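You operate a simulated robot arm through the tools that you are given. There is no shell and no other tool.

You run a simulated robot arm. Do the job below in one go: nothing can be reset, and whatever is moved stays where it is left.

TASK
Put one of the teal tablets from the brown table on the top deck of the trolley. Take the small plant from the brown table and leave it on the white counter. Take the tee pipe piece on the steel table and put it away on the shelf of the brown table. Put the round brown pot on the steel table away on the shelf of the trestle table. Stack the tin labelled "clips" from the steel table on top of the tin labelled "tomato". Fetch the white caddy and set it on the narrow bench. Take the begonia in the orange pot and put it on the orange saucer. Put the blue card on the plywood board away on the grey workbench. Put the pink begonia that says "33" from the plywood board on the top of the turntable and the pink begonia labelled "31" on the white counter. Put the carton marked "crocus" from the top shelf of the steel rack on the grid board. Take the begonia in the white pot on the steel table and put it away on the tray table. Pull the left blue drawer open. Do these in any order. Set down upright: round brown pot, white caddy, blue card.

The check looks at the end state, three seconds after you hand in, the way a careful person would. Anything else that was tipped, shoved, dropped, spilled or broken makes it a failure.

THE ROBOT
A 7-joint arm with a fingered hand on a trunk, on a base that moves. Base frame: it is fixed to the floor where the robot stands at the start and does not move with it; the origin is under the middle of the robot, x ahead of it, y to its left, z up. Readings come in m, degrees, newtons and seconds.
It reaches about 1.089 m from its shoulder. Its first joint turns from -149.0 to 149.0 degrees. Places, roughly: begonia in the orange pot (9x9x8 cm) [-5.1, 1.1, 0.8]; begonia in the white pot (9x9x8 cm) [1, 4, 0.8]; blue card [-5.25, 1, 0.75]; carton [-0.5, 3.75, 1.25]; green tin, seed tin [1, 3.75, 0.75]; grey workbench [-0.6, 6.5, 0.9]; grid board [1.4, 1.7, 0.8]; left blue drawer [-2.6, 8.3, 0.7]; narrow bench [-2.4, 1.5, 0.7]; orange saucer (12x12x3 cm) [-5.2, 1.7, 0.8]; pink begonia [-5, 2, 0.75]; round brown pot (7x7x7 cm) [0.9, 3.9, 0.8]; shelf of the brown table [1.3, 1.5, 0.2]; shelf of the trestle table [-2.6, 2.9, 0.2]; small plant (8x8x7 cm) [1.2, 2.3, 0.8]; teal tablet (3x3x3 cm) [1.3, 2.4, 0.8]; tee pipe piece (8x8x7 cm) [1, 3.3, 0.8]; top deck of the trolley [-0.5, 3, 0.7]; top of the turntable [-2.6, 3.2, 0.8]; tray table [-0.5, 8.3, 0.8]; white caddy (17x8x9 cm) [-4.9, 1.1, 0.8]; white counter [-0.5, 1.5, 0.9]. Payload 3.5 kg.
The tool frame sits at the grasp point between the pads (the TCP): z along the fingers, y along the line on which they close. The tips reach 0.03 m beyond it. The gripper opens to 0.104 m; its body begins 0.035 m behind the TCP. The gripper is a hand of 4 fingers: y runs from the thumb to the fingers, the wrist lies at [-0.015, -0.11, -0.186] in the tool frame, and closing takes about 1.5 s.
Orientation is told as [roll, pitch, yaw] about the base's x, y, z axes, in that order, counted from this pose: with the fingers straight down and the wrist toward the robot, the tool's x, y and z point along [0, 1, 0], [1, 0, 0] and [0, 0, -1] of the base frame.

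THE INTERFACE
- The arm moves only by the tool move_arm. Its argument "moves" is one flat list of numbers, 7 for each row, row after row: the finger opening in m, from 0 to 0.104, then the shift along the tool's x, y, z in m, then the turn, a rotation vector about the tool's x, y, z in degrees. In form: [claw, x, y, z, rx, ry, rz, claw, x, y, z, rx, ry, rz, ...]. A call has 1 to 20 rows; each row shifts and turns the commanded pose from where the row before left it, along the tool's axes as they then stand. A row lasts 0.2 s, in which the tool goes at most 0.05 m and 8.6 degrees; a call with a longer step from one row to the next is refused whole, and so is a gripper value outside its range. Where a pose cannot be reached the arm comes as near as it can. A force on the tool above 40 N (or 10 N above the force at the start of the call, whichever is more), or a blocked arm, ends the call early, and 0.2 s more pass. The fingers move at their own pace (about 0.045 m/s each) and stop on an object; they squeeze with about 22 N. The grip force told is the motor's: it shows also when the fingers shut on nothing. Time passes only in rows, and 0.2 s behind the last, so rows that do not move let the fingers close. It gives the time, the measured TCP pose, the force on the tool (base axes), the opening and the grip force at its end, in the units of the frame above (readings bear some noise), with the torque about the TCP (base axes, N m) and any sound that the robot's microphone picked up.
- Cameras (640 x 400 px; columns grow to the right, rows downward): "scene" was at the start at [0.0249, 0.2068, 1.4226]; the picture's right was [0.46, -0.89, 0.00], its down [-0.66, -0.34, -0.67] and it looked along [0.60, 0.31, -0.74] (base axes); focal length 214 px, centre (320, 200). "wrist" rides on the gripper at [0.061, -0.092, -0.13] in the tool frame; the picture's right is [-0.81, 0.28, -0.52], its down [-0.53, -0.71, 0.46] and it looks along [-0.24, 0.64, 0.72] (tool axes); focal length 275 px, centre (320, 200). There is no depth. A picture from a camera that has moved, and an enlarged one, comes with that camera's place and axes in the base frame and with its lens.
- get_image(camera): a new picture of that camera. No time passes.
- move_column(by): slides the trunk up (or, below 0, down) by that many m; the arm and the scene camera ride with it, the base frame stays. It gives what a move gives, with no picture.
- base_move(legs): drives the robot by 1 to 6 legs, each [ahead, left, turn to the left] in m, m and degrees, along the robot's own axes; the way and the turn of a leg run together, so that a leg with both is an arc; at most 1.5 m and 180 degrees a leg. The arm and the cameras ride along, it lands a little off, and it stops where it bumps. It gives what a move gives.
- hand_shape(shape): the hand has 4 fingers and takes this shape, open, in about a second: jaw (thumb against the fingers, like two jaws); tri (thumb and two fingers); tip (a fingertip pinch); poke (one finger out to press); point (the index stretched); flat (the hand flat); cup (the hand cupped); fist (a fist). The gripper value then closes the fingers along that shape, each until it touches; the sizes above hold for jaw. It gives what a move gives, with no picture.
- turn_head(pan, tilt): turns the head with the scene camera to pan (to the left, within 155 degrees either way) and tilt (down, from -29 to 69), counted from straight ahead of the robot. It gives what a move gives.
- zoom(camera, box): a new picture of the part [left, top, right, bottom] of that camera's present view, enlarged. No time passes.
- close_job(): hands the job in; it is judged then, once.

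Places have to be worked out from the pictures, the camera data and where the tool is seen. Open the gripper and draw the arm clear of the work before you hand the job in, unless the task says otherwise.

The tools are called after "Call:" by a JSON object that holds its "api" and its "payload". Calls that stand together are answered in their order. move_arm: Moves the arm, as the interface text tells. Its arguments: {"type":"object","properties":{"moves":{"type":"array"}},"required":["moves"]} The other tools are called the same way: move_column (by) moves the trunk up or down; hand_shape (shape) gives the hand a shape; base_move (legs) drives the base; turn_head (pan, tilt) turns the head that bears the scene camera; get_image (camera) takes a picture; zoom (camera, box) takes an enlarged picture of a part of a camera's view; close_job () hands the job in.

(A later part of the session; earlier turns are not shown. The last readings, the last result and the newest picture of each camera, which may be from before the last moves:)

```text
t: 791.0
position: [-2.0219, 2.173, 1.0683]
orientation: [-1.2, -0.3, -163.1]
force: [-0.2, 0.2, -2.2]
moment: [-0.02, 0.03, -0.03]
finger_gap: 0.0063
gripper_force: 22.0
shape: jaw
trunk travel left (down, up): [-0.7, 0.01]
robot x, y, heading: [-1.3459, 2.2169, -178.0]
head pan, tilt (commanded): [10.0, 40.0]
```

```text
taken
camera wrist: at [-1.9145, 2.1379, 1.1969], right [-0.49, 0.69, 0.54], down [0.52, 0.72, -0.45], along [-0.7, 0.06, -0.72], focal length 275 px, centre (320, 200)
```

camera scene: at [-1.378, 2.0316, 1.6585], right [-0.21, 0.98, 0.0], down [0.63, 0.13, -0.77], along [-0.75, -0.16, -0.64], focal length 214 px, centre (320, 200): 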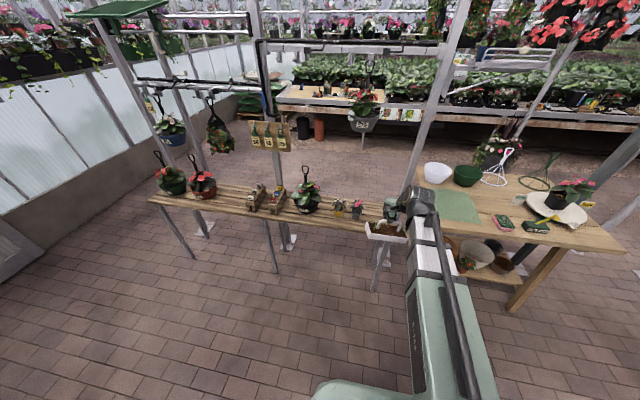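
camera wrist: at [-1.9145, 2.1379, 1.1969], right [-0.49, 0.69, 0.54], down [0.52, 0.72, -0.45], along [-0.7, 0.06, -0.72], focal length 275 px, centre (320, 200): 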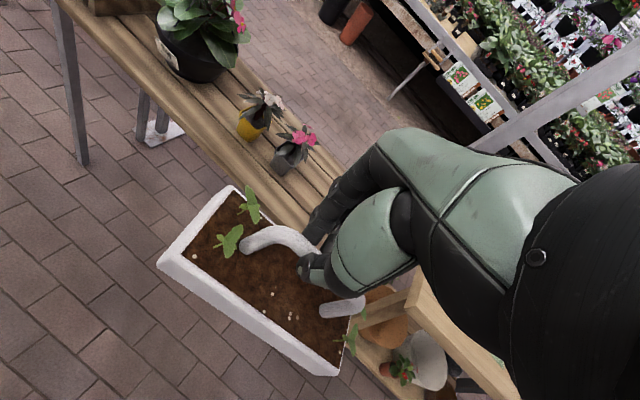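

The bench's widest free stretch is between the crates (y≈1.34) and the orange pot (y≈1.08), about 25 cm. I slide there and turn the hand so the caddy lies along the bench.

Call:
{"api": "base_move", "payload": {"legs": [[0, 0.965, -2.0]]}}

Call:
{"api": "move_arm", "payload": {"moves": [0.0, 0, 0, 0, 0, 0, 5.0, 0.0, 0, 0, 0, 0, 0, 5.0, 0.0, 0, 0, 0, 0, 0, 5.0]}}

Call:
{"api": "get_image", "payload": {"camera": "wrist"}}

Call:
{"api": "get_image", "payload": {"camera": "scene"}}

```text
t: 796.0
position: [-2.0083, 1.2299, 1.068]
orientation: [-1.2, -0.4, -165.2]
force: [-0.3, 0.0, -3.3]
moment: [-0.01, -0.01, -0.02]
finger_gap: 0.0066
gripper_force: 21.9
shape: jaw
trunk travel left (down, up): [-0.7, 0.01]
robot x, y, heading: [-1.3308, 1.2543, 179.8]
head pan, tilt (commanded): [10.0, 40.0]
```

```text
t: 796.8
position: [-2.0086, 1.2314, 1.0686]
orientation: [-0.9, -0.6, 179.7]
force: [-0.3, 0.1, -1.9]
moment: [0.02, 0.03, -0.01]
finger_gap: 0.0065
gripper_force: 22.5
shape: jaw
trunk travel left (down, up): [-0.7, 0.01]
robot x, y, heading: [-1.3314, 1.2526, 179.8]
head pan, tilt (commanded): [10.0, 40.0]
```

```text
taken
camera wrist: at [-1.9154, 1.1676, 1.1967], right [-0.27, 0.8, 0.53], down [0.71, 0.54, -0.45], along [-0.65, 0.26, -0.71], focal length 275 px, centre (320, 200)
```

wrist: 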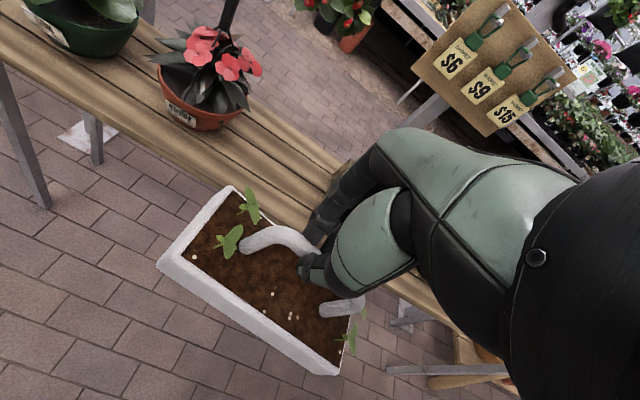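

```text
taken
camera scene: at [-1.3702, 1.0682, 1.6585], right [-0.17, 0.99, 0.0], down [0.63, 0.11, -0.77], along [-0.75, -0.13, -0.64], focal length 214 px, centre (320, 200)
```

scene: 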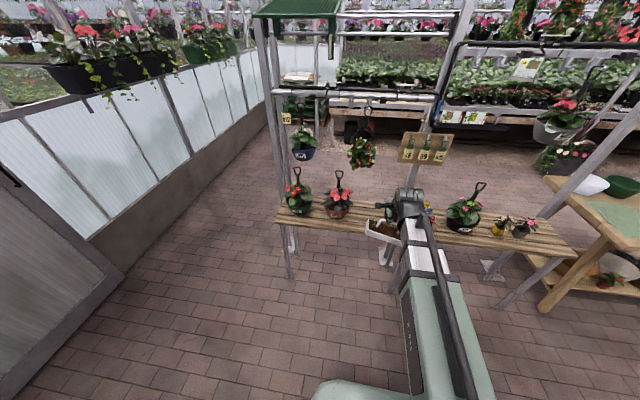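

Call:
{"api": "zoom", "payload": {"camera": "scene", "box": [320, 160, 480, 270]}}

```text
3.64 times, centred on (400, 215) of scene
camera zoom: at [-1.3702, 1.0682, 1.6585], right [-0.17, 0.99, 0.0], down [0.63, 0.11, -0.77], along [-0.75, -0.13, -0.64], focal length 780 px, centre (29, 146)
```

zoom: 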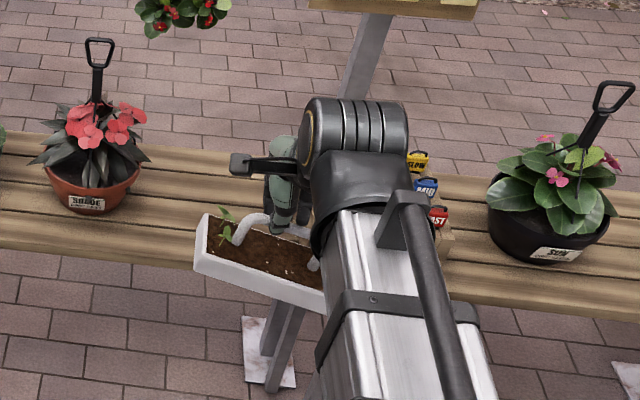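

The caddy's centre sits 1.9 cm north of the TCP. I roll ahead 15 cm, then move the arm so that the caddy comes over the middle of the free stretch.

Call:
{"api": "base_move", "payload": {"legs": [[0.15, 0.03, 0]]}}

Call:
{"api": "move_arm", "payload": {"moves": [0.0, 0, 0.037, 0, 0, 0, 0, 0.0, 0, 0.037, 0, 0, 0, 0, 0.0, 0, 0.037, 0, 0, 0, 0, 0.0, 0, 0.037, 0, 0, 0, 0, 0.0, 0, 0.037, 0, 0, 0, 0, 0.0, 0, 0.037, 0, 0, 0, 0]}}

Call:
{"api": "get_image", "payload": {"camera": "wrist"}}

Call:
{"api": "get_image", "payload": {"camera": "scene"}}

```text
t: 798.2
position: [-2.1595, 1.2031, 1.0669]
orientation: [-1.1, -0.5, 179.7]
force: [-0.5, -0.4, -2.6]
moment: [0.02, -0.02, -0.02]
finger_gap: 0.0066
gripper_force: 21.8
shape: jaw
trunk travel left (down, up): [-0.7, 0.01]
robot x, y, heading: [-1.4781, 1.2241, 179.7]
head pan, tilt (commanded): [10.0, 40.0]
```

```text
t: 799.6
position: [-2.3814, 1.2024, 1.0686]
orientation: [-1.0, -0.5, 179.8]
force: [-0.3, 0.7, -3.2]
moment: [0.0, -0.05, -0.02]
finger_gap: 0.0061
gripper_force: 21.6
shape: jaw
trunk travel left (down, up): [-0.7, 0.01]
robot x, y, heading: [-1.4811, 1.2218, 179.7]
head pan, tilt (commanded): [10.0, 40.0]
```

```text
taken
camera wrist: at [-2.2886, 1.1386, 1.1984], right [-0.27, 0.8, 0.53], down [0.71, 0.54, -0.45], along [-0.65, 0.26, -0.71], focal length 275 px, centre (320, 200)
```

wrist: 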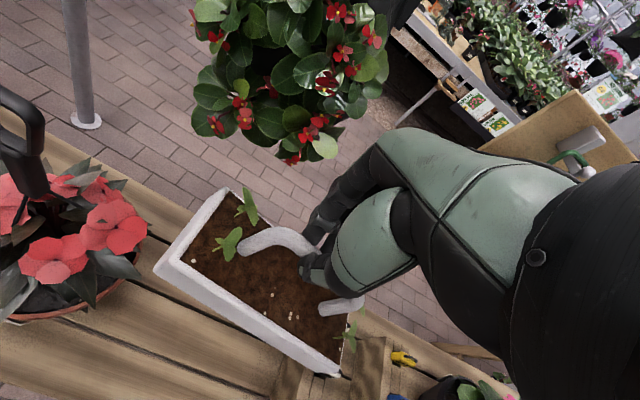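

```text
taken
camera scene: at [-1.5213, 1.0384, 1.6585], right [-0.17, 0.99, 0.0], down [0.63, 0.11, -0.77], along [-0.75, -0.13, -0.64], focal length 214 px, centre (320, 200)
```

scene: 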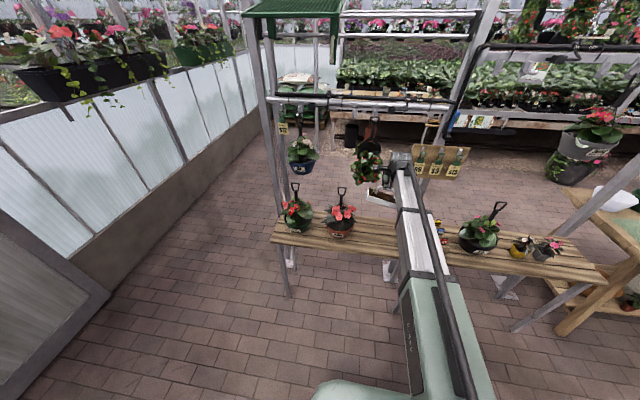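

A hanging basket is close by on the far side. I zoom in to see how near it is.

Call:
{"api": "zoom", "payload": {"camera": "scene", "box": [320, 110, 480, 250]}}

Call:
{"api": "zoom", "payload": {"camera": "wrist", "box": [150, 0, 470, 400]}}

```text
2.86 times, centred on (400, 180) of scene
camera zoom: at [-1.5213, 1.0384, 1.6585], right [-0.17, 0.99, 0.0], down [0.63, 0.11, -0.77], along [-0.75, -0.13, -0.64], focal length 613 px, centre (91, 257)
```

zoom: 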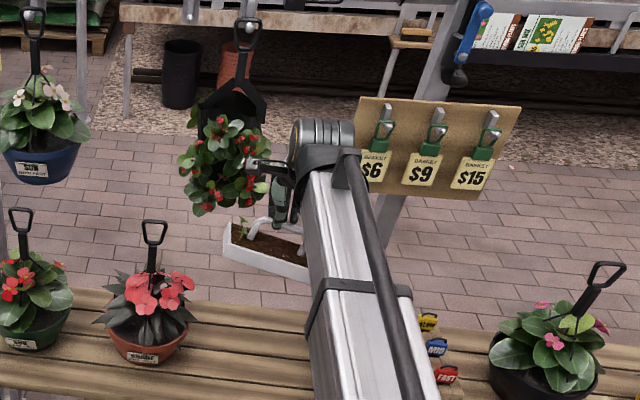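

```text
1.00 times, centred on (310, 200) of wrist (not enlarged: the box is as wide or as high as the picture)
camera zoom: at [-2.2886, 1.1386, 1.1984], right [-0.27, 0.8, 0.53], down [0.71, 0.54, -0.45], along [-0.65, 0.26, -0.71], focal length 275 px, centre (330, 200)
```

zoom: 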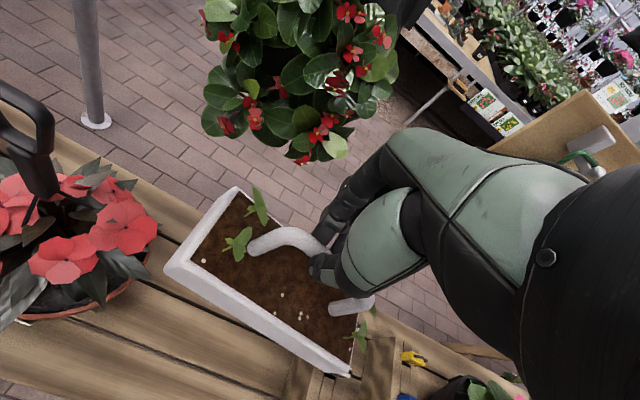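

The basket's pot hangs higher and beyond; only foliage is near. The free stretch lies right below the caddy, so I lower it to just above the bench.

Call:
{"api": "move_arm", "payload": {"moves": [0.0, 0, 0, 0.045, 0, 0, 0, 0.0, 0, 0, 0.045, 0, 0, 0, 0.0, 0, 0, 0.045, 0, 0, 0, 0.0, 0, 0, 0.045, 0, 0, 0, 0.0, 0, 0, 0.035, 0, 0, 0]}}

Call:
{"api": "get_image", "payload": {"camera": "wrist"}}

Call:
{"api": "zoom", "payload": {"camera": "scene", "box": [300, 150, 480, 290]}}

```text
t: 800.8
position: [-2.3828, 1.208, 0.8555]
orientation: [-0.9, -0.6, 179.8]
force: [0.6, 0.6, -2.5]
moment: [0.01, 0.02, 0.05]
finger_gap: 0.0062
gripper_force: 21.9
shape: jaw
trunk travel left (down, up): [-0.7, 0.01]
robot x, y, heading: [-1.4823, 1.2217, 179.8]
head pan, tilt (commanded): [10.0, 40.0]
```

```text
taken
camera wrist: at [-2.2905, 1.1433, 0.984], right [-0.27, 0.8, 0.53], down [0.71, 0.54, -0.45], along [-0.65, 0.26, -0.71], focal length 275 px, centre (320, 200)
```

wrist: 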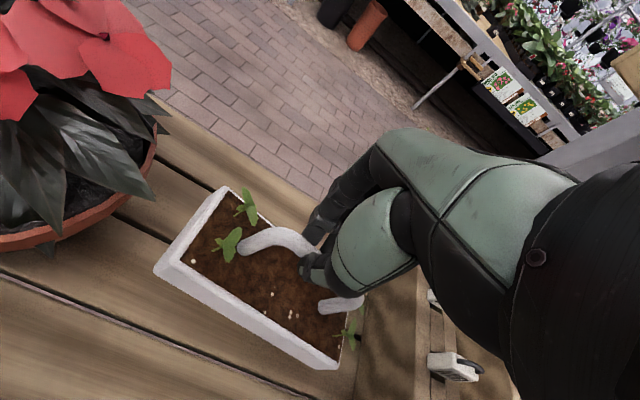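

```text
2.86 times, centred on (390, 220) of scene
camera zoom: at [-1.5208, 1.0384, 1.6586], right [-0.17, 0.99, 0.0], down [0.63, 0.11, -0.77], along [-0.75, -0.13, -0.64], focal length 613 px, centre (120, 143)
```

zoom: 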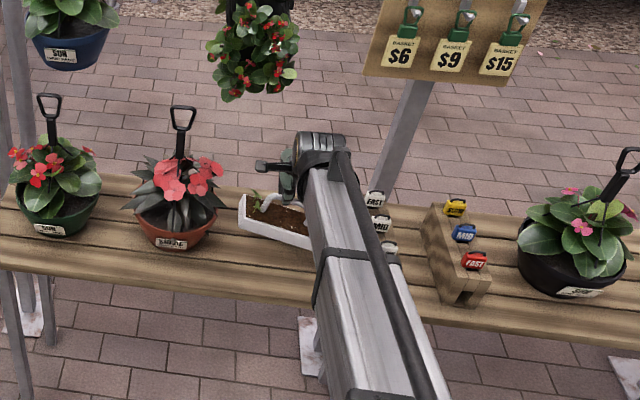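

Gaps of about 4–5 cm on both sides. I lower in small steps to contact.

Call:
{"api": "move_arm", "payload": {"moves": [0.0, 0, 0, 0.015, 0, 0, 0, 0.0, 0, 0, 0.015, 0, 0, 0]}}

```text
t: 801.4
position: [-2.383, 1.2078, 0.8255]
orientation: [-1.1, -0.5, 179.8]
force: [0.2, 0.4, -2.2]
moment: [0.0, 0.01, 0.03]
finger_gap: 0.0062
gripper_force: 21.4
shape: jaw
trunk travel left (down, up): [-0.7, 0.01]
robot x, y, heading: [-1.4773, 1.2247, 179.7]
head pan, tilt (commanded): [10.0, 40.0]
```

Call:
{"api": "move_arm", "payload": {"moves": [0.0, 0, 0, 0.007, 0, 0, 0, 0.0, 0, 0, 0.005, 0, 0, 0]}}

```text
t: 802.0
position: [-2.3827, 1.2076, 0.8142]
orientation: [-1.0, -0.5, 179.8]
force: [0.1, -1.9, -0.7]
moment: [0.1, 0.01, -0.01]
finger_gap: 0.0065
gripper_force: 21.8
shape: jaw
trunk travel left (down, up): [-0.7, 0.01]
robot x, y, heading: [-1.4814, 1.2244, 179.7]
head pan, tilt (commanded): [10.0, 40.0]
```

Call:
{"api": "move_arm", "payload": {"moves": [0.0, 0, 0, 0.003, 0, 0, 0]}}

```text
t: 802.4
position: [-2.3835, 1.2085, 0.8105]
orientation: [-1.0, -0.6, 179.7]
force: [0.3, -0.4, -0.4]
moment: [-0.02, 0.05, 0.01]
finger_gap: 0.006
gripper_force: 21.9
shape: jaw
trunk travel left (down, up): [-0.7, 0.01]
robot x, y, heading: [-1.4803, 1.2227, 180.0]
head pan, tilt (commanded): [10.0, 40.0]
```

Call:
{"api": "move_arm", "payload": {"moves": [0.0, 0, 0, 0.003, 0, 0, 0, 0.0, 0, 0, 0.002, 0, 0, 0]}}

Call:
{"api": "get_image", "payload": {"camera": "wrist"}}

```text
t: 803.0
position: [-2.3822, 1.2082, 0.807]
orientation: [-0.9, -0.8, 179.8]
force: [0.5, -0.5, 13.3]
moment: [-0.05, 0.01, 0.05]
finger_gap: 0.0064
gripper_force: 21.9
shape: jaw
trunk travel left (down, up): [-0.7, 0.01]
robot x, y, heading: [-1.4823, 1.2217, 180.1]
head pan, tilt (commanded): [10.0, 40.0]
```

```text
taken
camera wrist: at [-2.2895, 1.1441, 0.9362], right [-0.26, 0.8, 0.54], down [0.71, 0.54, -0.46], along [-0.65, 0.26, -0.71], focal length 275 px, centre (320, 200)
```

wrist: 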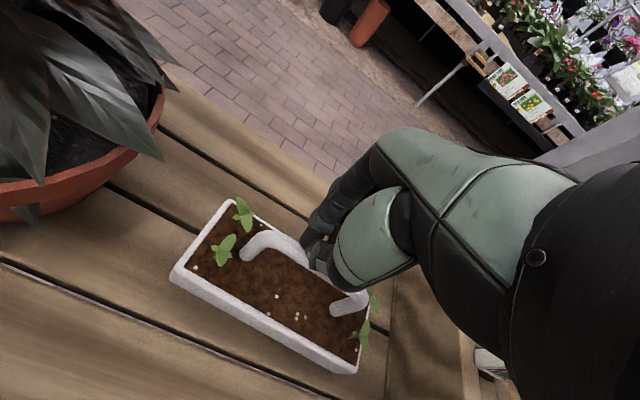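

The caddy rests on the bench. I ease 2 mm, open to 6 cm, and rise.

Call:
{"api": "move_arm", "payload": {"moves": [0.0, 0, 0, -0.002, 0, 0, 0, 0.02, 0, 0, 0, 0, 0, 0, 0.04, 0, 0, 0, 0, 0, 0, 0.06, 0, 0, 0, 0, 0, 0, 0.06, 0, 0, 0, 0, 0, 0, 0.06, 0, 0, 0, 0, 0, 0]}}

Call:
{"api": "get_image", "payload": {"camera": "wrist"}}

```text
t: 804.4
position: [-2.3838, 1.2096, 0.8074]
orientation: [-1.1, -0.6, 179.8]
force: [-0.4, 0.0, -0.8]
moment: [-0.01, 0.01, 0.05]
finger_gap: 0.0594
gripper_force: 0.0
shape: jaw
trunk travel left (down, up): [-0.7, 0.01]
robot x, y, heading: [-1.4811, 1.2231, 179.5]
head pan, tilt (commanded): [10.0, 40.0]
```

```text
taken
camera wrist: at [-2.2903, 1.1443, 0.9361], right [-0.27, 0.8, 0.53], down [0.71, 0.54, -0.45], along [-0.65, 0.26, -0.71], focal length 275 px, centre (320, 200)
```

wrist: 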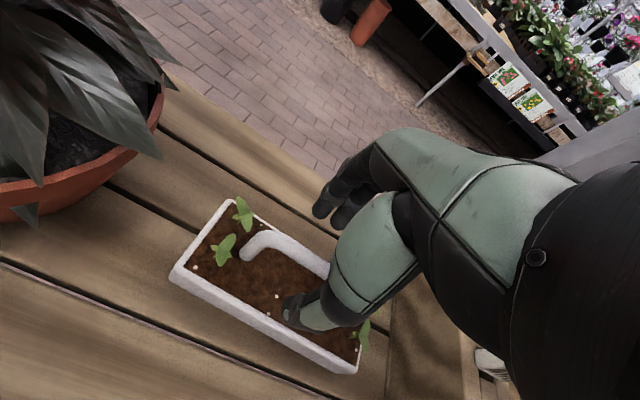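

Call:
{"api": "move_arm", "payload": {"moves": [0.06, 0, 0, -0.01, 0, 0, 0, 0.06, 0, 0, -0.02, 0, 0, 0, 0.06, 0, 0, -0.03, 0, 0, 0, 0.06, 0, 0, -0.04, 0, 0, 0, 0.06, 0, 0, -0.045, 0, 0, 0, 0.06, 0, 0, -0.045, 0, 0, 0, 0.06, 0, 0, -0.045, 0, 0, 0]}}

Call:
{"api": "get_image", "payload": {"camera": "wrist"}}

```text
t: 806.0
position: [-2.3802, 1.2037, 1.0426]
orientation: [-1.0, -0.6, 179.8]
force: [0.0, 0.8, 0.3]
moment: [0.02, 0.0, 0.01]
finger_gap: 0.0596
gripper_force: 0.1
shape: jaw
trunk travel left (down, up): [-0.7, 0.01]
robot x, y, heading: [-1.4801, 1.2241, 179.8]
head pan, tilt (commanded): [10.0, 40.0]
```

```text
taken
camera wrist: at [-2.2875, 1.1395, 1.1718], right [-0.27, 0.8, 0.53], down [0.71, 0.54, -0.45], along [-0.65, 0.26, -0.71], focal length 275 px, centre (320, 200)
```

wrist: 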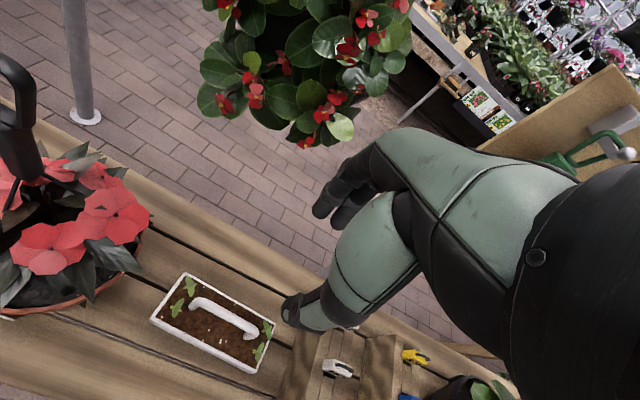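

The caddy stands upright on the bench. I tuck the arm and return through the corridor to the plywood board for LOT 31.

Call:
{"api": "move_arm", "payload": {"moves": [0.104, 0, -0.04, -0.01, 0, 0, 0, 0.104, 0, -0.04, -0.01, 0, 0, 0, 0.104, 0, -0.04, -0.01, 0, 0, 0, 0.104, 0, -0.04, -0.01, 0, 0, 0, 0.104, 0, -0.04, -0.01, 0, 0, 0, 0.104, 0, -0.04, -0.01, 0, 0, 0]}}

Call:
{"api": "base_move", "payload": {"legs": [[-0.15, 0, 0], [0, 1.1, 0], [1.3, 0, 0], [1.25, 0, 0]]}}

Call:
{"api": "base_move", "payload": {"legs": [[0, -1.0, 0], [0, -0.82, 0]]}}

```text
t: 807.4
position: [-2.1382, 1.2007, 1.099]
orientation: [-0.9, -0.5, 179.8]
force: [-1.1, 0.3, -0.3]
moment: [-0.01, -0.01, -0.03]
finger_gap: 0.1039
gripper_force: 0.1
shape: jaw
trunk travel left (down, up): [-0.7, 0.01]
robot x, y, heading: [-1.4818, 1.2214, 179.8]
head pan, tilt (commanded): [10.0, 40.0]
```

```text
t: 826.1
position: [-4.5505, 0.0838, 1.0998]
orientation: [-1.0, -0.7, -179.9]
force: [0.0, 0.2, -0.1]
moment: [-0.02, -0.02, -0.03]
finger_gap: 0.1036
gripper_force: 0.1
shape: jaw
trunk travel left (down, up): [-0.7, 0.01]
robot x, y, heading: [-3.8887, 0.1064, -179.8]
head pan, tilt (commanded): [10.0, 40.0]
```

```text
t: 835.3
position: [-4.5546, 1.9017, 1.0986]
orientation: [-1.0, -0.6, 179.9]
force: [0.2, 0.3, -0.1]
moment: [0.0, 0.02, 0.03]
finger_gap: 0.1035
gripper_force: 0.1
shape: jaw
trunk travel left (down, up): [-0.7, 0.01]
robot x, y, heading: [-3.8916, 1.922, 180.3]
head pan, tilt (commanded): [10.0, 40.0]
```

Call:
{"api": "base_move", "payload": {"legs": [[0.33, 0, 0]]}}

Call:
{"api": "get_image", "payload": {"camera": "wrist"}}

```text
t: 837.4
position: [-4.8852, 1.9043, 1.0988]
orientation: [-1.0, -0.5, 179.8]
force: [-0.9, -0.3, -0.1]
moment: [0.02, -0.04, 0.01]
finger_gap: 0.1035
gripper_force: 0.2
shape: jaw
trunk travel left (down, up): [-0.7, 0.01]
robot x, y, heading: [-4.2222, 1.9244, 179.8]
head pan, tilt (commanded): [10.0, 40.0]
```

```text
taken
camera wrist: at [-4.7923, 1.8393, 1.2276], right [-0.27, 0.8, 0.53], down [0.71, 0.54, -0.45], along [-0.65, 0.26, -0.71], focal length 275 px, centre (320, 200)
```

wrist: 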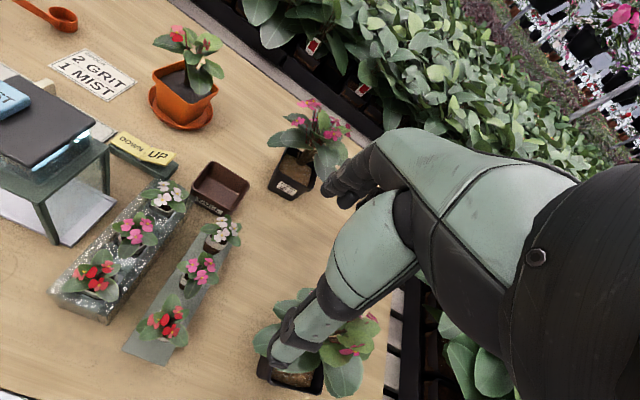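

LOT 31 is straight ahead at about (-5.2, 1.915). I bring the hand over it.

Call:
{"api": "move_arm", "payload": {"moves": [0.104, -0.0014, 0.0447, 0.0098, 0, 0, 0, 0.104, -0.0014, 0.0447, 0.0098, 0, 0, 0, 0.104, -0.0014, 0.0447, 0.0098, 0, 0, 0, 0.104, -0.0014, 0.0447, 0.0098, 0, 0, 0, 0.104, -0.0014, 0.0447, 0.0098, 0, 0, 0, 0.104, -0.0014, 0.0447, 0.0098, 0, 0, 0, 0.104, -0.0014, 0.0447, 0.0098, 0, 0, 0, 0.104, 0, 0, 0, 0, 0, -6.0]}}

Call:
{"api": "get_image", "payload": {"camera": "wrist"}}

Call:
{"api": "zoom", "payload": {"camera": "wrist", "box": [130, 220, 330, 400]}}

```text
t: 839.2
position: [-5.1987, 1.9147, 1.0342]
orientation: [-1.2, -0.5, -174.2]
force: [-0.8, 0.0, -0.1]
moment: [0.01, -0.02, 0.0]
finger_gap: 0.1039
gripper_force: 0.1
shape: jaw
trunk travel left (down, up): [-0.7, 0.01]
robot x, y, heading: [-4.2227, 1.9259, 179.8]
head pan, tilt (commanded): [10.0, 40.0]
```

```text
taken
camera wrist: at [-5.099, 1.8615, 1.1631], right [-0.35, 0.77, 0.54], down [0.65, 0.61, -0.45], along [-0.67, 0.19, -0.71], focal length 275 px, centre (320, 200)
```

wrist: 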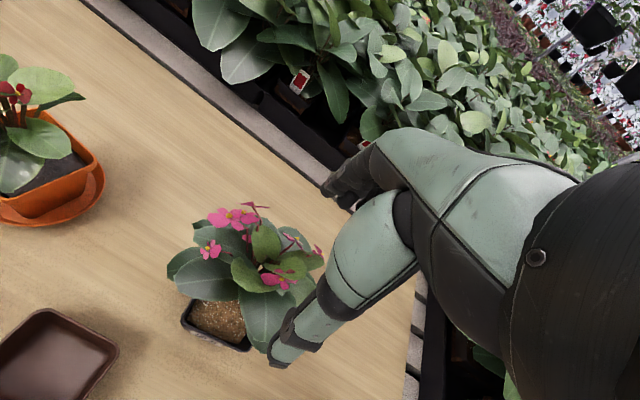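

```text
2.22 times, centred on (230, 310) of wrist
camera zoom: at [-5.099, 1.8615, 1.1631], right [-0.35, 0.77, 0.54], down [0.65, 0.61, -0.45], along [-0.67, 0.19, -0.71], focal length 612 px, centre (520, -44)
```

zoom: 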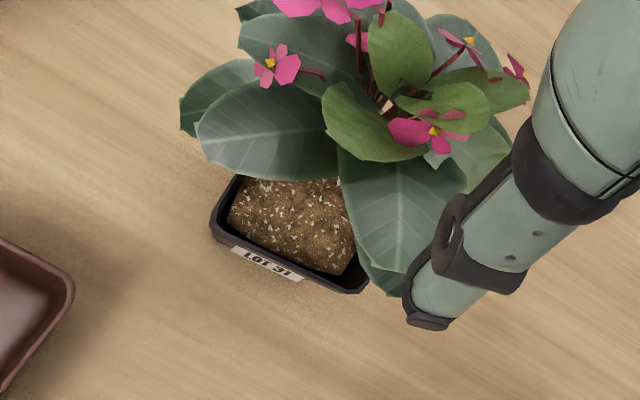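

LOT 31's centre is (-5.205, 1.919), turned +8°. I correct and go down to z≈0.82.

Call:
{"api": "move_arm", "payload": {"moves": [0.104, -0.0046, 0.0056, 0.045, 0, 0, -2.0, 0.104, 0, 0, 0.045, 0, 0, 0, 0.104, 0, 0, 0.045, 0, 0, 0, 0.104, 0, 0, 0.045, 0, 0, 0, 0.104, 0, 0, 0.033, 0, 0, 0]}}

Call:
{"api": "get_image", "payload": {"camera": "wrist"}}

```text
t: 840.4
position: [-5.2062, 1.9231, 0.8214]
orientation: [-1.1, -0.6, -172.1]
force: [1.8, 0.2, 3.7]
moment: [0.03, -0.08, -0.01]
finger_gap: 0.1038
gripper_force: 0.0
shape: jaw
trunk travel left (down, up): [-0.7, 0.01]
robot x, y, heading: [-4.2216, 1.9246, 179.7]
head pan, tilt (commanded): [10.0, 40.0]
```

```text
taken
camera wrist: at [-5.1056, 1.8726, 0.9504], right [-0.38, 0.76, 0.54], down [0.63, 0.63, -0.45], along [-0.68, 0.17, -0.71], focal length 275 px, centre (320, 200)
```

wrist: 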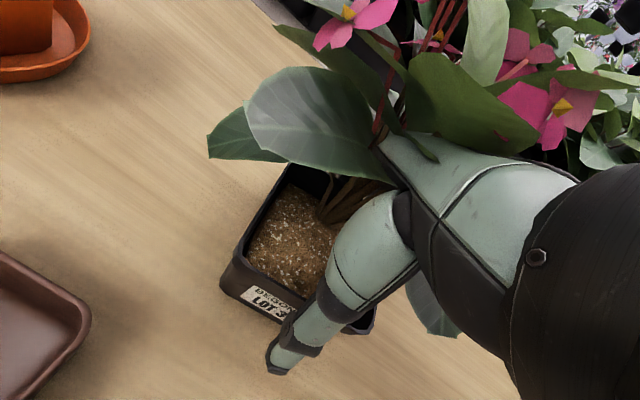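

Slight touch of 3.7 N only. I close on the pot here and lift.

Call:
{"api": "move_arm", "payload": {"moves": [0.09, 0, 0, -0.001, 0, 0, 0, 0.075, 0, 0, 0, 0, 0, 0, 0.06, 0, 0, 0, 0, 0, 0, 0.045, 0, 0, 0, 0, 0, 0, 0.045, 0, 0, 0, 0, 0, 0, 0.045, 0, 0, 0, 0, 0, 0, 0.045, 0, 0, 0, 0, 0, 0]}}

Call:
{"api": "move_arm", "payload": {"moves": [0.045, 0, 0, -0.015, 0, 0, 0, 0.045, 0, 0, -0.03, 0, 0, 0, 0.045, 0, 0, -0.045, 0, 0, 0, 0.045, 0, 0, -0.045, 0, 0, 0, 0.045, 0, 0, -0.045, 0, 0, 0, 0.045, 0, 0, -0.045, 0, 0, 0, 0.045, 0, 0, -0.03, 0, 0, 0]}}

Call:
{"api": "get_image", "payload": {"camera": "wrist"}}

```text
t: 842.0
position: [-5.2065, 1.9232, 0.8221]
orientation: [-1.2, -0.4, -172.3]
force: [0.5, -0.2, 0.5]
moment: [0.07, 0.05, 0.0]
finger_gap: 0.0771
gripper_force: 21.9
shape: jaw
trunk travel left (down, up): [-0.7, 0.01]
robot x, y, heading: [-4.2241, 1.9248, 180.0]
head pan, tilt (commanded): [10.0, 40.0]
```

```text
t: 843.6
position: [-5.2043, 1.9174, 1.0778]
orientation: [-1.1, -0.4, -172.3]
force: [0.6, -0.3, -2.3]
moment: [0.01, -0.01, 0.04]
finger_gap: 0.0771
gripper_force: 21.9
shape: jaw
trunk travel left (down, up): [-0.7, 0.01]
robot x, y, heading: [-4.2247, 1.9251, 179.8]
head pan, tilt (commanded): [10.0, 40.0]
```

```text
taken
camera wrist: at [-5.1037, 1.8675, 1.2065], right [-0.38, 0.76, 0.54], down [0.63, 0.63, -0.45], along [-0.68, 0.17, -0.71], focal length 275 px, centre (320, 200)
```

wrist: 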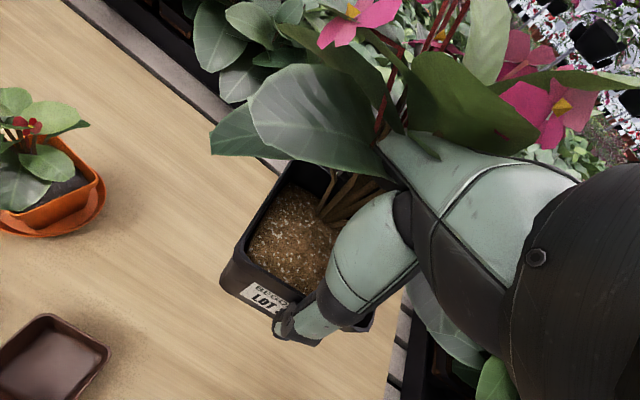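

LOT 31 is in the hand. I retract and carry it the long way round to the counter's aisle side, keeping the heading west throughout.

Call:
{"api": "move_arm", "payload": {"moves": [0.045, 0, -0.045, 0, 0, 0, 0, 0.045, 0, -0.045, 0, 0, 0, 0, 0.045, 0, -0.045, 0, 0, 0, 0, 0.045, 0, -0.045, 0, 0, 0, 0, 0.045, 0, -0.045, 0, 0, 0, 0, 0.045, 0, -0.045, 0, 0, 0, 0, 0.045, 0, -0.045, 0, 0, 0, 0]}}

Call:
{"api": "base_move", "payload": {"legs": [[-0.35, 0, 0], [0, 1.0, 0], [0, 0.82, 0]]}}

Call:
{"api": "base_move", "payload": {"legs": [[-1.3, 0, 0], [-1.25, 0, 0]]}}

Call:
{"api": "turn_head", "payload": {"pan": -130, "tilt": 25}}

Call:
{"api": "get_image", "payload": {"camera": "scene"}}

```text
t: 845.2
position: [-4.891, 1.962, 1.0745]
orientation: [-1.1, -0.5, -172.1]
force: [-0.3, 0.0, -2.6]
moment: [0.03, 0.0, 0.01]
finger_gap: 0.0772
gripper_force: 22.2
shape: jaw
trunk travel left (down, up): [-0.7, 0.01]
robot x, y, heading: [-4.2258, 1.929, 179.6]
head pan, tilt (commanded): [10.0, 40.0]
```

```text
t: 856.3
position: [-4.5419, 0.1337, 1.075]
orientation: [-1.1, -0.3, -171.8]
force: [0.6, 0.5, -2.4]
moment: [-0.01, 0.01, -0.01]
finger_gap: 0.077
gripper_force: 21.6
shape: jaw
trunk travel left (down, up): [-0.7, 0.01]
robot x, y, heading: [-3.8753, 0.1032, -179.8]
head pan, tilt (commanded): [10.0, 40.0]
```

```text
t: 868.8
position: [-1.9755, 0.127, 1.0752]
orientation: [-1.1, -0.3, -172.2]
force: [0.4, -0.7, -2.6]
moment: [-0.01, -0.01, 0.01]
finger_gap: 0.0772
gripper_force: 22.2
shape: jaw
trunk travel left (down, up): [-0.7, 0.01]
robot x, y, heading: [-1.3118, 0.0926, 179.9]
head pan, tilt (commanded): [10.0, 40.0]
```

```text
t: 871.0
position: [-1.9761, 0.1279, 1.0751]
orientation: [-1.2, -0.5, -172.3]
force: [0.1, 0.5, -1.8]
moment: [0.03, 0.0, 0.03]
finger_gap: 0.0772
gripper_force: 21.6
shape: jaw
trunk travel left (down, up): [-0.7, 0.01]
robot x, y, heading: [-1.3078, 0.0933, 179.7]
head pan, tilt (commanded): [-130.0, 25.0]
```

```text
taken
camera scene: at [-1.2067, -0.0101, 1.6819], right [0.76, -0.65, 0.0], down [-0.27, -0.32, -0.91], along [0.59, 0.69, -0.42], focal length 214 px, centre (320, 200)
```

scene: 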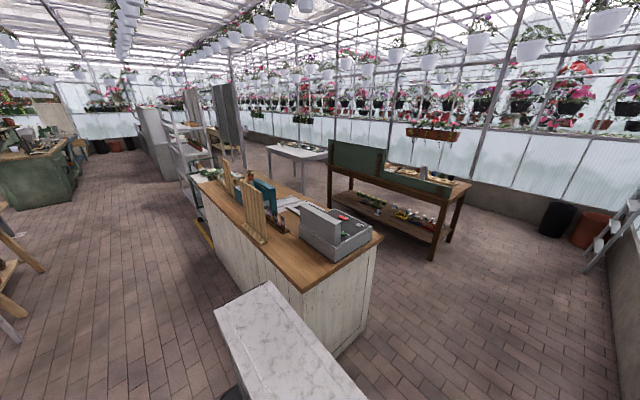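

The way round the counter's south end is open. I reverse on to the aisle and slide north, well clear of the counter.

Call:
{"api": "base_move", "payload": {"legs": [[-1.0, 0, 0], [-0.93, 0, 0]]}}

Call:
{"api": "base_move", "payload": {"legs": [[0, -1.0, 0], [0, -0.7, 0]]}}

Call:
{"api": "turn_head", "payload": {"pan": 10, "tilt": 40}}

Call:
{"api": "get_image", "payload": {"camera": "scene"}}

```text
t: 880.7
position: [-0.0458, 0.1198, 1.0758]
orientation: [-1.1, -0.5, -172.0]
force: [0.5, 0.0, -1.6]
moment: [0.04, 0.01, 0.02]
finger_gap: 0.077
gripper_force: 21.3
shape: jaw
trunk travel left (down, up): [-0.7, 0.01]
robot x, y, heading: [0.6224, 0.0823, 179.9]
head pan, tilt (commanded): [-130.0, 25.0]
```

```text
t: 889.2
position: [-0.0378, 1.8098, 1.075]
orientation: [-1.1, -0.4, -172.4]
force: [-0.1, 0.8, -2.4]
moment: [0.02, -0.01, 0.01]
finger_gap: 0.0769
gripper_force: 22.5
shape: jaw
trunk travel left (down, up): [-0.7, 0.01]
robot x, y, heading: [0.6263, 1.7716, 179.7]
head pan, tilt (commanded): [-130.0, 25.0]
```

```text
t: 891.5
position: [-0.0377, 1.8085, 1.0745]
orientation: [-1.2, -0.5, -172.4]
force: [0.5, -0.6, -2.2]
moment: [0.04, 0.01, 0.0]
finger_gap: 0.0768
gripper_force: 21.5
shape: jaw
trunk travel left (down, up): [-0.7, 0.01]
robot x, y, heading: [0.6276, 1.771, 179.6]
head pan, tilt (commanded): [10.0, 40.0]
```

```text
taken
camera scene: at [0.5883, 1.5858, 1.6586], right [-0.17, 0.99, 0.0], down [0.63, 0.11, -0.77], along [-0.76, -0.13, -0.64], focal length 214 px, centre (320, 200)
```

scene: 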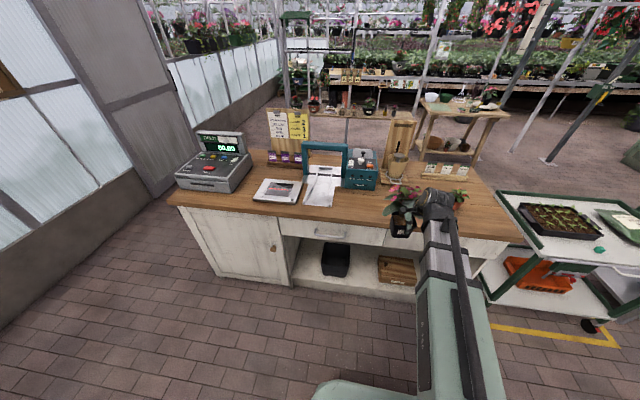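

A free place lies at about (-0.31, 1.83) between the teal device and the small plant. I roll ahead to bring the pot over it.

Call:
{"api": "base_move", "payload": {"legs": [[0.275, -0.02, 0]]}}

Call:
{"api": "get_image", "payload": {"camera": "wrist"}}

Call:
{"api": "get_image", "payload": {"camera": "scene"}}

```text
t: 893.4
position: [-0.3155, 1.8298, 1.0737]
orientation: [-1.1, -0.5, -172.3]
force: [-0.3, 0.0, -3.4]
moment: [0.01, -0.01, 0.01]
finger_gap: 0.0771
gripper_force: 21.9
shape: jaw
trunk travel left (down, up): [-0.7, 0.01]
robot x, y, heading: [0.35, 1.7912, 179.6]
head pan, tilt (commanded): [10.0, 40.0]
```

```text
taken
camera wrist: at [-0.2154, 1.7795, 1.2032], right [-0.38, 0.76, 0.53], down [0.63, 0.63, -0.45], along [-0.68, 0.17, -0.72], focal length 275 px, centre (320, 200)
```

wrist: 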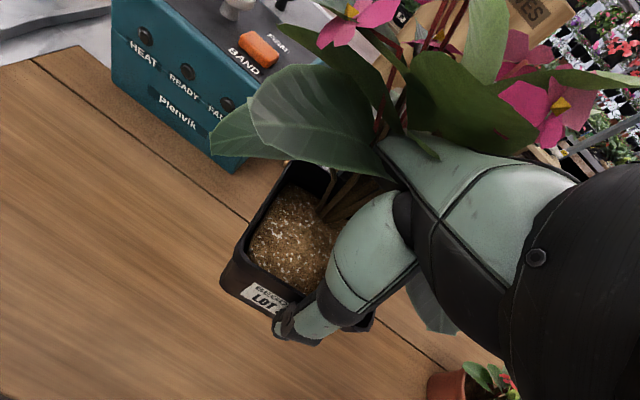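

```text
taken
camera scene: at [0.3102, 1.6075, 1.6585], right [-0.17, 0.99, 0.0], down [0.63, 0.11, -0.77], along [-0.75, -0.13, -0.64], focal length 214 px, centre (320, 200)
```

scene: 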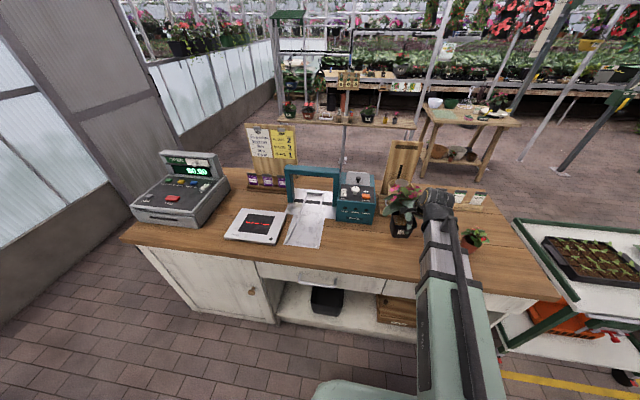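

Clear of the device by about 7 cm. I lower the pot toward the counter.

Call:
{"api": "move_arm", "payload": {"moves": [0.045, 0, 0, 0.03, 0, 0, 0, 0.045, 0, 0, 0.03, 0, 0, 0, 0.045, 0, 0, 0.02, 0, 0, 0, 0.045, 0, 0, 0.008, 0, 0, 0]}}

```text
t: 894.4
position: [-0.3165, 1.8329, 0.9867]
orientation: [-1.1, -0.3, -172.3]
force: [-0.7, -0.2, -3.0]
moment: [0.01, -0.02, -0.01]
finger_gap: 0.0769
gripper_force: 22.3
shape: jaw
trunk travel left (down, up): [-0.7, 0.01]
robot x, y, heading: [0.352, 1.7966, 179.9]
head pan, tilt (commanded): [10.0, 40.0]
```

Call:
{"api": "move_arm", "payload": {"moves": [0.045, 0, 0, 0.006, 0, 0, 0, 0.045, 0, 0, 0.005, 0, 0, 0]}}

```text
t: 895.0
position: [-0.3155, 1.831, 0.9758]
orientation: [-1.1, -0.5, -172.3]
force: [0.2, 0.6, -2.0]
moment: [-0.01, -0.01, 0.0]
finger_gap: 0.0771
gripper_force: 21.9
shape: jaw
trunk travel left (down, up): [-0.7, 0.01]
robot x, y, heading: [0.3488, 1.7935, 179.9]
head pan, tilt (commanded): [10.0, 40.0]
```

Call:
{"api": "move_arm", "payload": {"moves": [0.045, 0, 0, 0.004, 0, 0, 0, 0.045, 0, 0, 0.003, 0, 0, 0]}}

```text
t: 895.6
position: [-0.3156, 1.832, 0.9717]
orientation: [-1.1, -0.8, -172.3]
force: [2.2, -1.2, 17.8]
moment: [0.04, 0.17, 0.0]
finger_gap: 0.0765
gripper_force: 22.5
shape: jaw
trunk travel left (down, up): [-0.7, 0.01]
robot x, y, heading: [0.3518, 1.791, 179.8]
head pan, tilt (commanded): [10.0, 40.0]
```

Landed at z 0.972. I ease 2 mm and open fully.

Call:
{"api": "move_arm", "payload": {"moves": [0.045, 0, 0, -0.002, 0, 0, 0, 0.08, 0, 0, 0, 0, 0, 0, 0.092, 0, 0, 0, 0, 0, 0, 0.104, 0, 0, 0, 0, 0, 0, 0.104, 0, 0, 0, 0, 0, 0, 0.104, 0, 0, 0, 0, 0, 0, 0.104, 0, 0, 0, 0, 0, 0]}}

Call:
{"api": "get_image", "payload": {"camera": "wrist"}}

```text
t: 897.2
position: [-0.3159, 1.8326, 0.9707]
orientation: [-1.1, -0.4, -172.3]
force: [0.5, -0.1, 3.8]
moment: [-0.01, 0.07, -0.03]
finger_gap: 0.1035
gripper_force: 0.0
shape: jaw
trunk travel left (down, up): [-0.7, 0.01]
robot x, y, heading: [0.3497, 1.7913, 179.7]
head pan, tilt (commanded): [10.0, 40.0]
```

```text
taken
camera wrist: at [-0.2153, 1.7812, 1.0999], right [-0.38, 0.76, 0.54], down [0.63, 0.63, -0.45], along [-0.68, 0.17, -0.71], focal length 275 px, centre (320, 200)
```

wrist: 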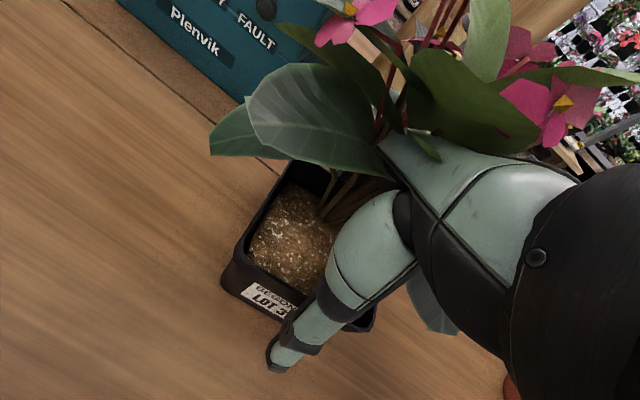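

Call:
{"api": "move_arm", "payload": {"moves": [0.104, 0, 0, -0.01, 0, 0, 0, 0.104, 0, 0, -0.02, 0, 0, 0, 0.104, 0, 0, -0.04, 0, 0, 0, 0.104, 0, 0, -0.045, 0, 0, 0, 0.104, 0, 0, -0.045, 0, 0, 0, 0.104, 0, 0, -0.045, 0, 0, 0]}}

Call:
{"api": "get_image", "payload": {"camera": "wrist"}}

Call:
{"api": "get_image", "payload": {"camera": "scene"}}

```text
t: 898.6
position: [-0.3141, 1.8293, 1.1768]
orientation: [-1.1, -0.5, -172.2]
force: [-0.8, 0.5, 0.1]
moment: [0.02, 0.03, 0.02]
finger_gap: 0.1039
gripper_force: 0.1
shape: jaw
trunk travel left (down, up): [-0.7, 0.01]
robot x, y, heading: [0.3506, 1.7903, 179.9]
head pan, tilt (commanded): [10.0, 40.0]
```

```text
taken
camera wrist: at [-0.2129, 1.7776, 1.3055], right [-0.38, 0.76, 0.54], down [0.63, 0.63, -0.45], along [-0.68, 0.17, -0.71], focal length 275 px, centre (320, 200)
```

wrist: 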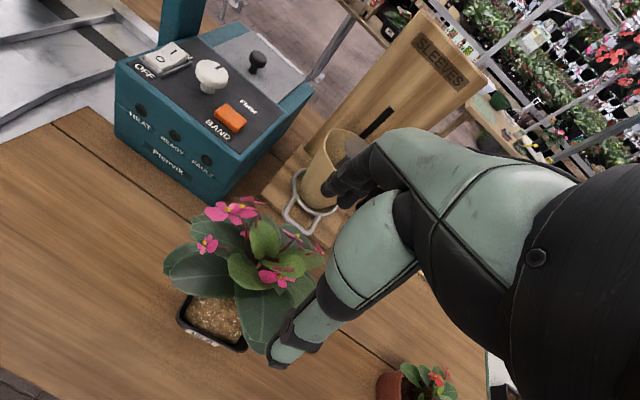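

```text
taken
camera scene: at [0.3119, 1.6074, 1.6585], right [-0.17, 0.99, 0.0], down [0.63, 0.11, -0.77], along [-0.76, -0.13, -0.64], focal length 214 px, centre (320, 200)
```

scene: 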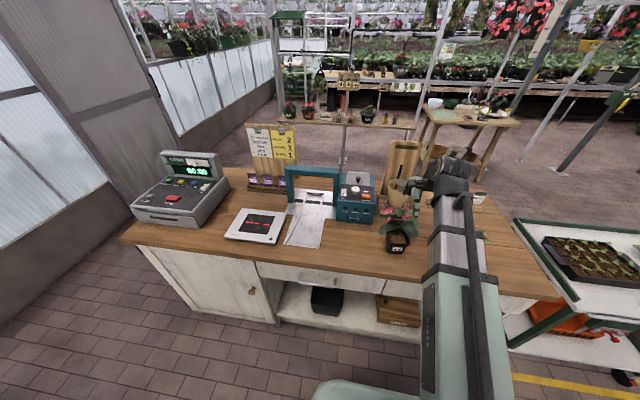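

LOT 31 stands on the counter. The last item is the blue card: I go back to the plywood board by the same way.

Call:
{"api": "base_move", "payload": {"legs": [[-0.27, 0, 0], [0, 1.0, 0], [0, 0.7, 0]]}}

Call:
{"api": "base_move", "payload": {"legs": [[1.2, 0, 0], [1.2, 0, 0], [1.1, 0, 0], [0.98, 0, 0]]}}

Call:
{"api": "base_move", "payload": {"legs": [[0, -0.8, 0]]}}

Call:
{"api": "get_image", "payload": {"camera": "wrist"}}

Call:
{"api": "turn_head", "payload": {"pan": 0, "tilt": 40}}

Call:
{"api": "get_image", "payload": {"camera": "scene"}}

```text
t: 908.7
position: [-0.0522, 0.1252, 1.177]
orientation: [-1.0, -0.4, -172.0]
force: [-0.1, 0.0, -0.2]
moment: [0.01, -0.01, 0.03]
finger_gap: 0.1039
gripper_force: 0.1
shape: jaw
trunk travel left (down, up): [-0.7, 0.01]
robot x, y, heading: [0.6148, 0.0952, -180.0]
head pan, tilt (commanded): [10.0, 40.0]
```

```text
t: 930.5
position: [-4.5426, 0.1316, 1.1753]
orientation: [-1.1, -0.5, -172.4]
force: [-0.8, -0.3, 0.6]
moment: [0.0, 0.0, 0.01]
finger_gap: 0.1038
gripper_force: 0.0
shape: jaw
trunk travel left (down, up): [-0.7, 0.01]
robot x, y, heading: [-3.8751, 0.0928, 179.5]
head pan, tilt (commanded): [10.0, 40.0]
```

```text
t: 934.8
position: [-4.534, 0.9396, 1.1755]
orientation: [-1.1, -0.5, -172.6]
force: [-0.9, 0.2, -0.3]
moment: [-0.01, 0.02, 0.0]
finger_gap: 0.1038
gripper_force: 0.1
shape: jaw
trunk travel left (down, up): [-0.7, 0.01]
robot x, y, heading: [-3.8719, 0.8997, 179.5]
head pan, tilt (commanded): [10.0, 40.0]
```

```text
taken
camera wrist: at [-4.4343, 0.8885, 1.3048], right [-0.37, 0.76, 0.54], down [0.63, 0.63, -0.45], along [-0.68, 0.17, -0.71], focal length 275 px, centre (320, 200)
```

wrist: 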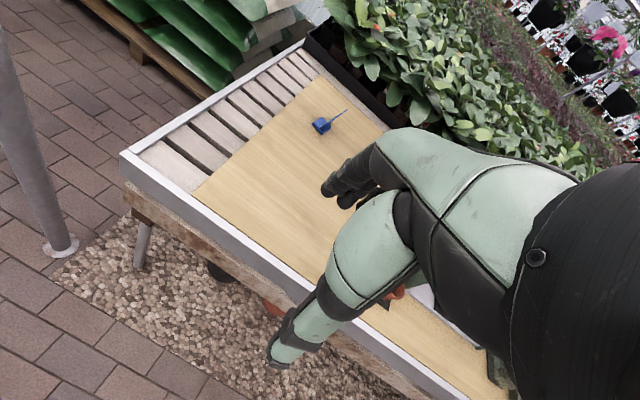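

```text
t: 935.5
position: [-4.5339, 0.9399, 1.1767]
orientation: [-1.1, -0.5, -172.7]
force: [0.4, -0.4, -0.7]
moment: [0.02, -0.01, 0.01]
finger_gap: 0.1036
gripper_force: 0.0
shape: jaw
trunk travel left (down, up): [-0.7, 0.01]
robot x, y, heading: [-3.8681, 0.8981, 179.3]
head pan, tilt (commanded): [0.0, 40.0]
```

```text
taken
camera scene: at [-3.9117, 0.7297, 1.6586], right [0.01, 1.0, 0.0], down [0.64, -0.01, -0.77], along [-0.77, 0.01, -0.64], focal length 214 px, centre (320, 200)
```

scene: 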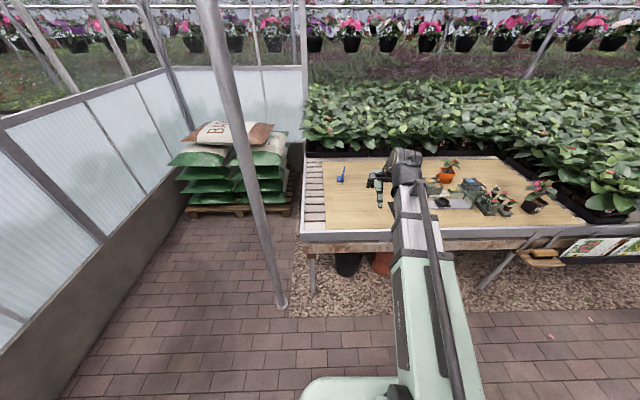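

Call:
{"api": "base_move", "payload": {"legs": [[0.35, -0.02, 0.5]]}}

Call:
{"api": "get_image", "payload": {"camera": "wrist"}}

Call:
{"api": "zoom", "payload": {"camera": "wrist", "box": [200, 60, 360, 160]}}

Call:
{"api": "zoom", "payload": {"camera": "scene", "box": [280, 140, 440, 240]}}

```text
t: 937.8
position: [-4.8836, 0.957, 1.1765]
orientation: [-1.1, -0.4, -172.2]
force: [-0.1, -0.5, 0.0]
moment: [0.0, -0.01, -0.02]
finger_gap: 0.104
gripper_force: 0.1
shape: jaw
trunk travel left (down, up): [-0.7, 0.01]
robot x, y, heading: [-4.2205, 0.9207, 180.0]
head pan, tilt (commanded): [0.0, 40.0]
```

```text
taken
camera wrist: at [-4.7849, 0.9063, 1.3044], right [-0.38, 0.76, 0.54], down [0.63, 0.63, -0.45], along [-0.68, 0.17, -0.71], focal length 275 px, centre (320, 200)
```

wrist: 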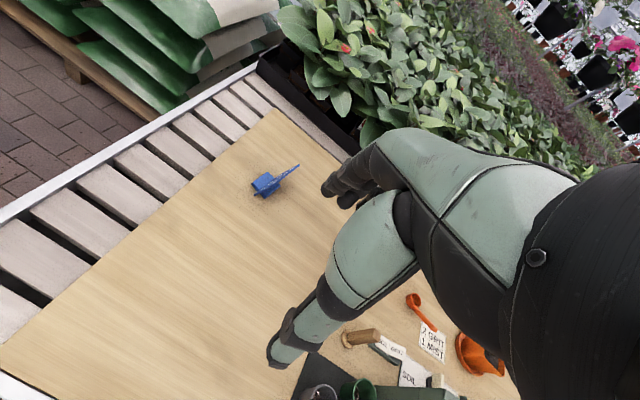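

```text
4.00 times, centred on (280, 110) of wrist
camera zoom: at [-4.7849, 0.9063, 1.3044], right [-0.38, 0.76, 0.54], down [0.63, 0.63, -0.45], along [-0.68, 0.17, -0.71], focal length 1101 px, centre (480, 560)
```

zoom: 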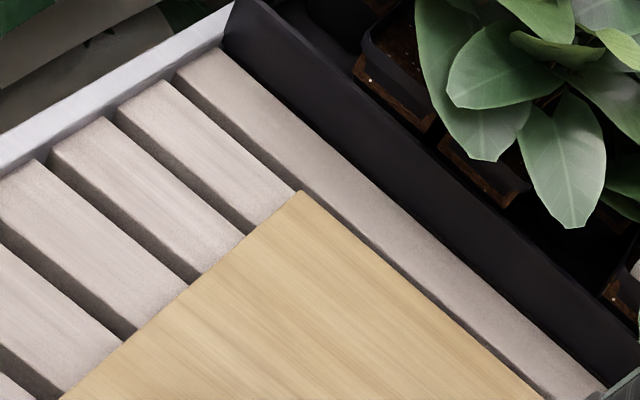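

```text
4.00 times, centred on (360, 190) of scene
camera zoom: at [-4.2613, 0.7519, 1.6585], right [0.0, 1.0, 0.0], down [0.64, 0.0, -0.77], along [-0.77, 0.0, -0.64], focal length 858 px, centre (160, 240)
```

zoom: 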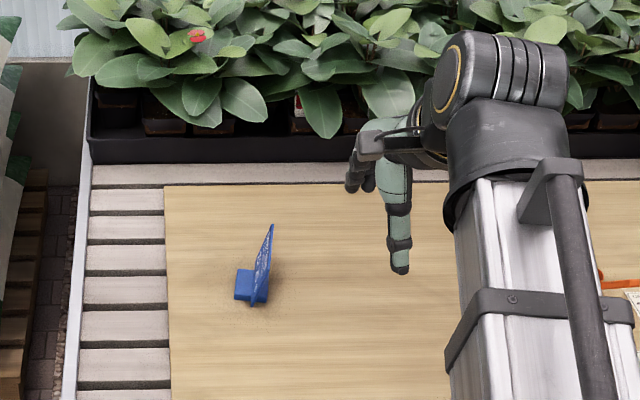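

Call:
{"api": "zoom", "payload": {"camera": "wrist", "box": [226, 145, 322, 205]}}

Call:
{"api": "zoom", "payload": {"camera": "scene", "box": [325, 185, 365, 215]}}

```text
6.67 times, centred on (274, 175) of wrist
camera zoom: at [-4.7849, 0.9063, 1.3044], right [-0.38, 0.76, 0.54], down [0.63, 0.63, -0.45], along [-0.68, 0.17, -0.71], focal length 1835 px, centre (627, 367)
```

zoom: 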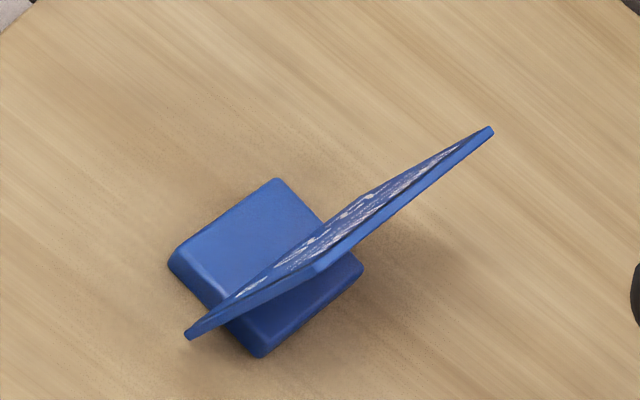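

```text
13.33 times, centred on (345, 200) of scene
camera zoom: at [-4.2613, 0.7519, 1.6585], right [0.0, 1.0, 0.0], down [0.64, 0.0, -0.77], along [-0.77, 0.0, -0.64], focal length 2860 px, centre (-13, 200)
```

zoom: 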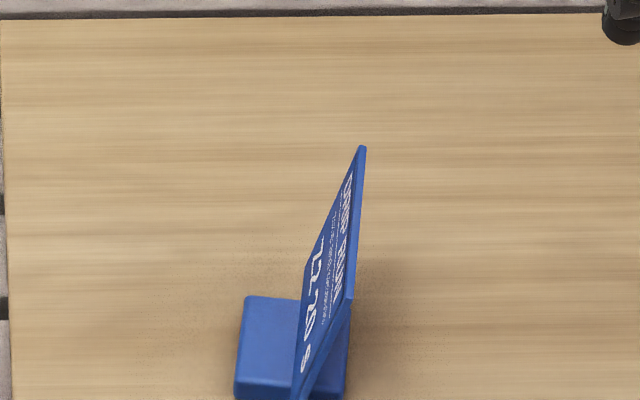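

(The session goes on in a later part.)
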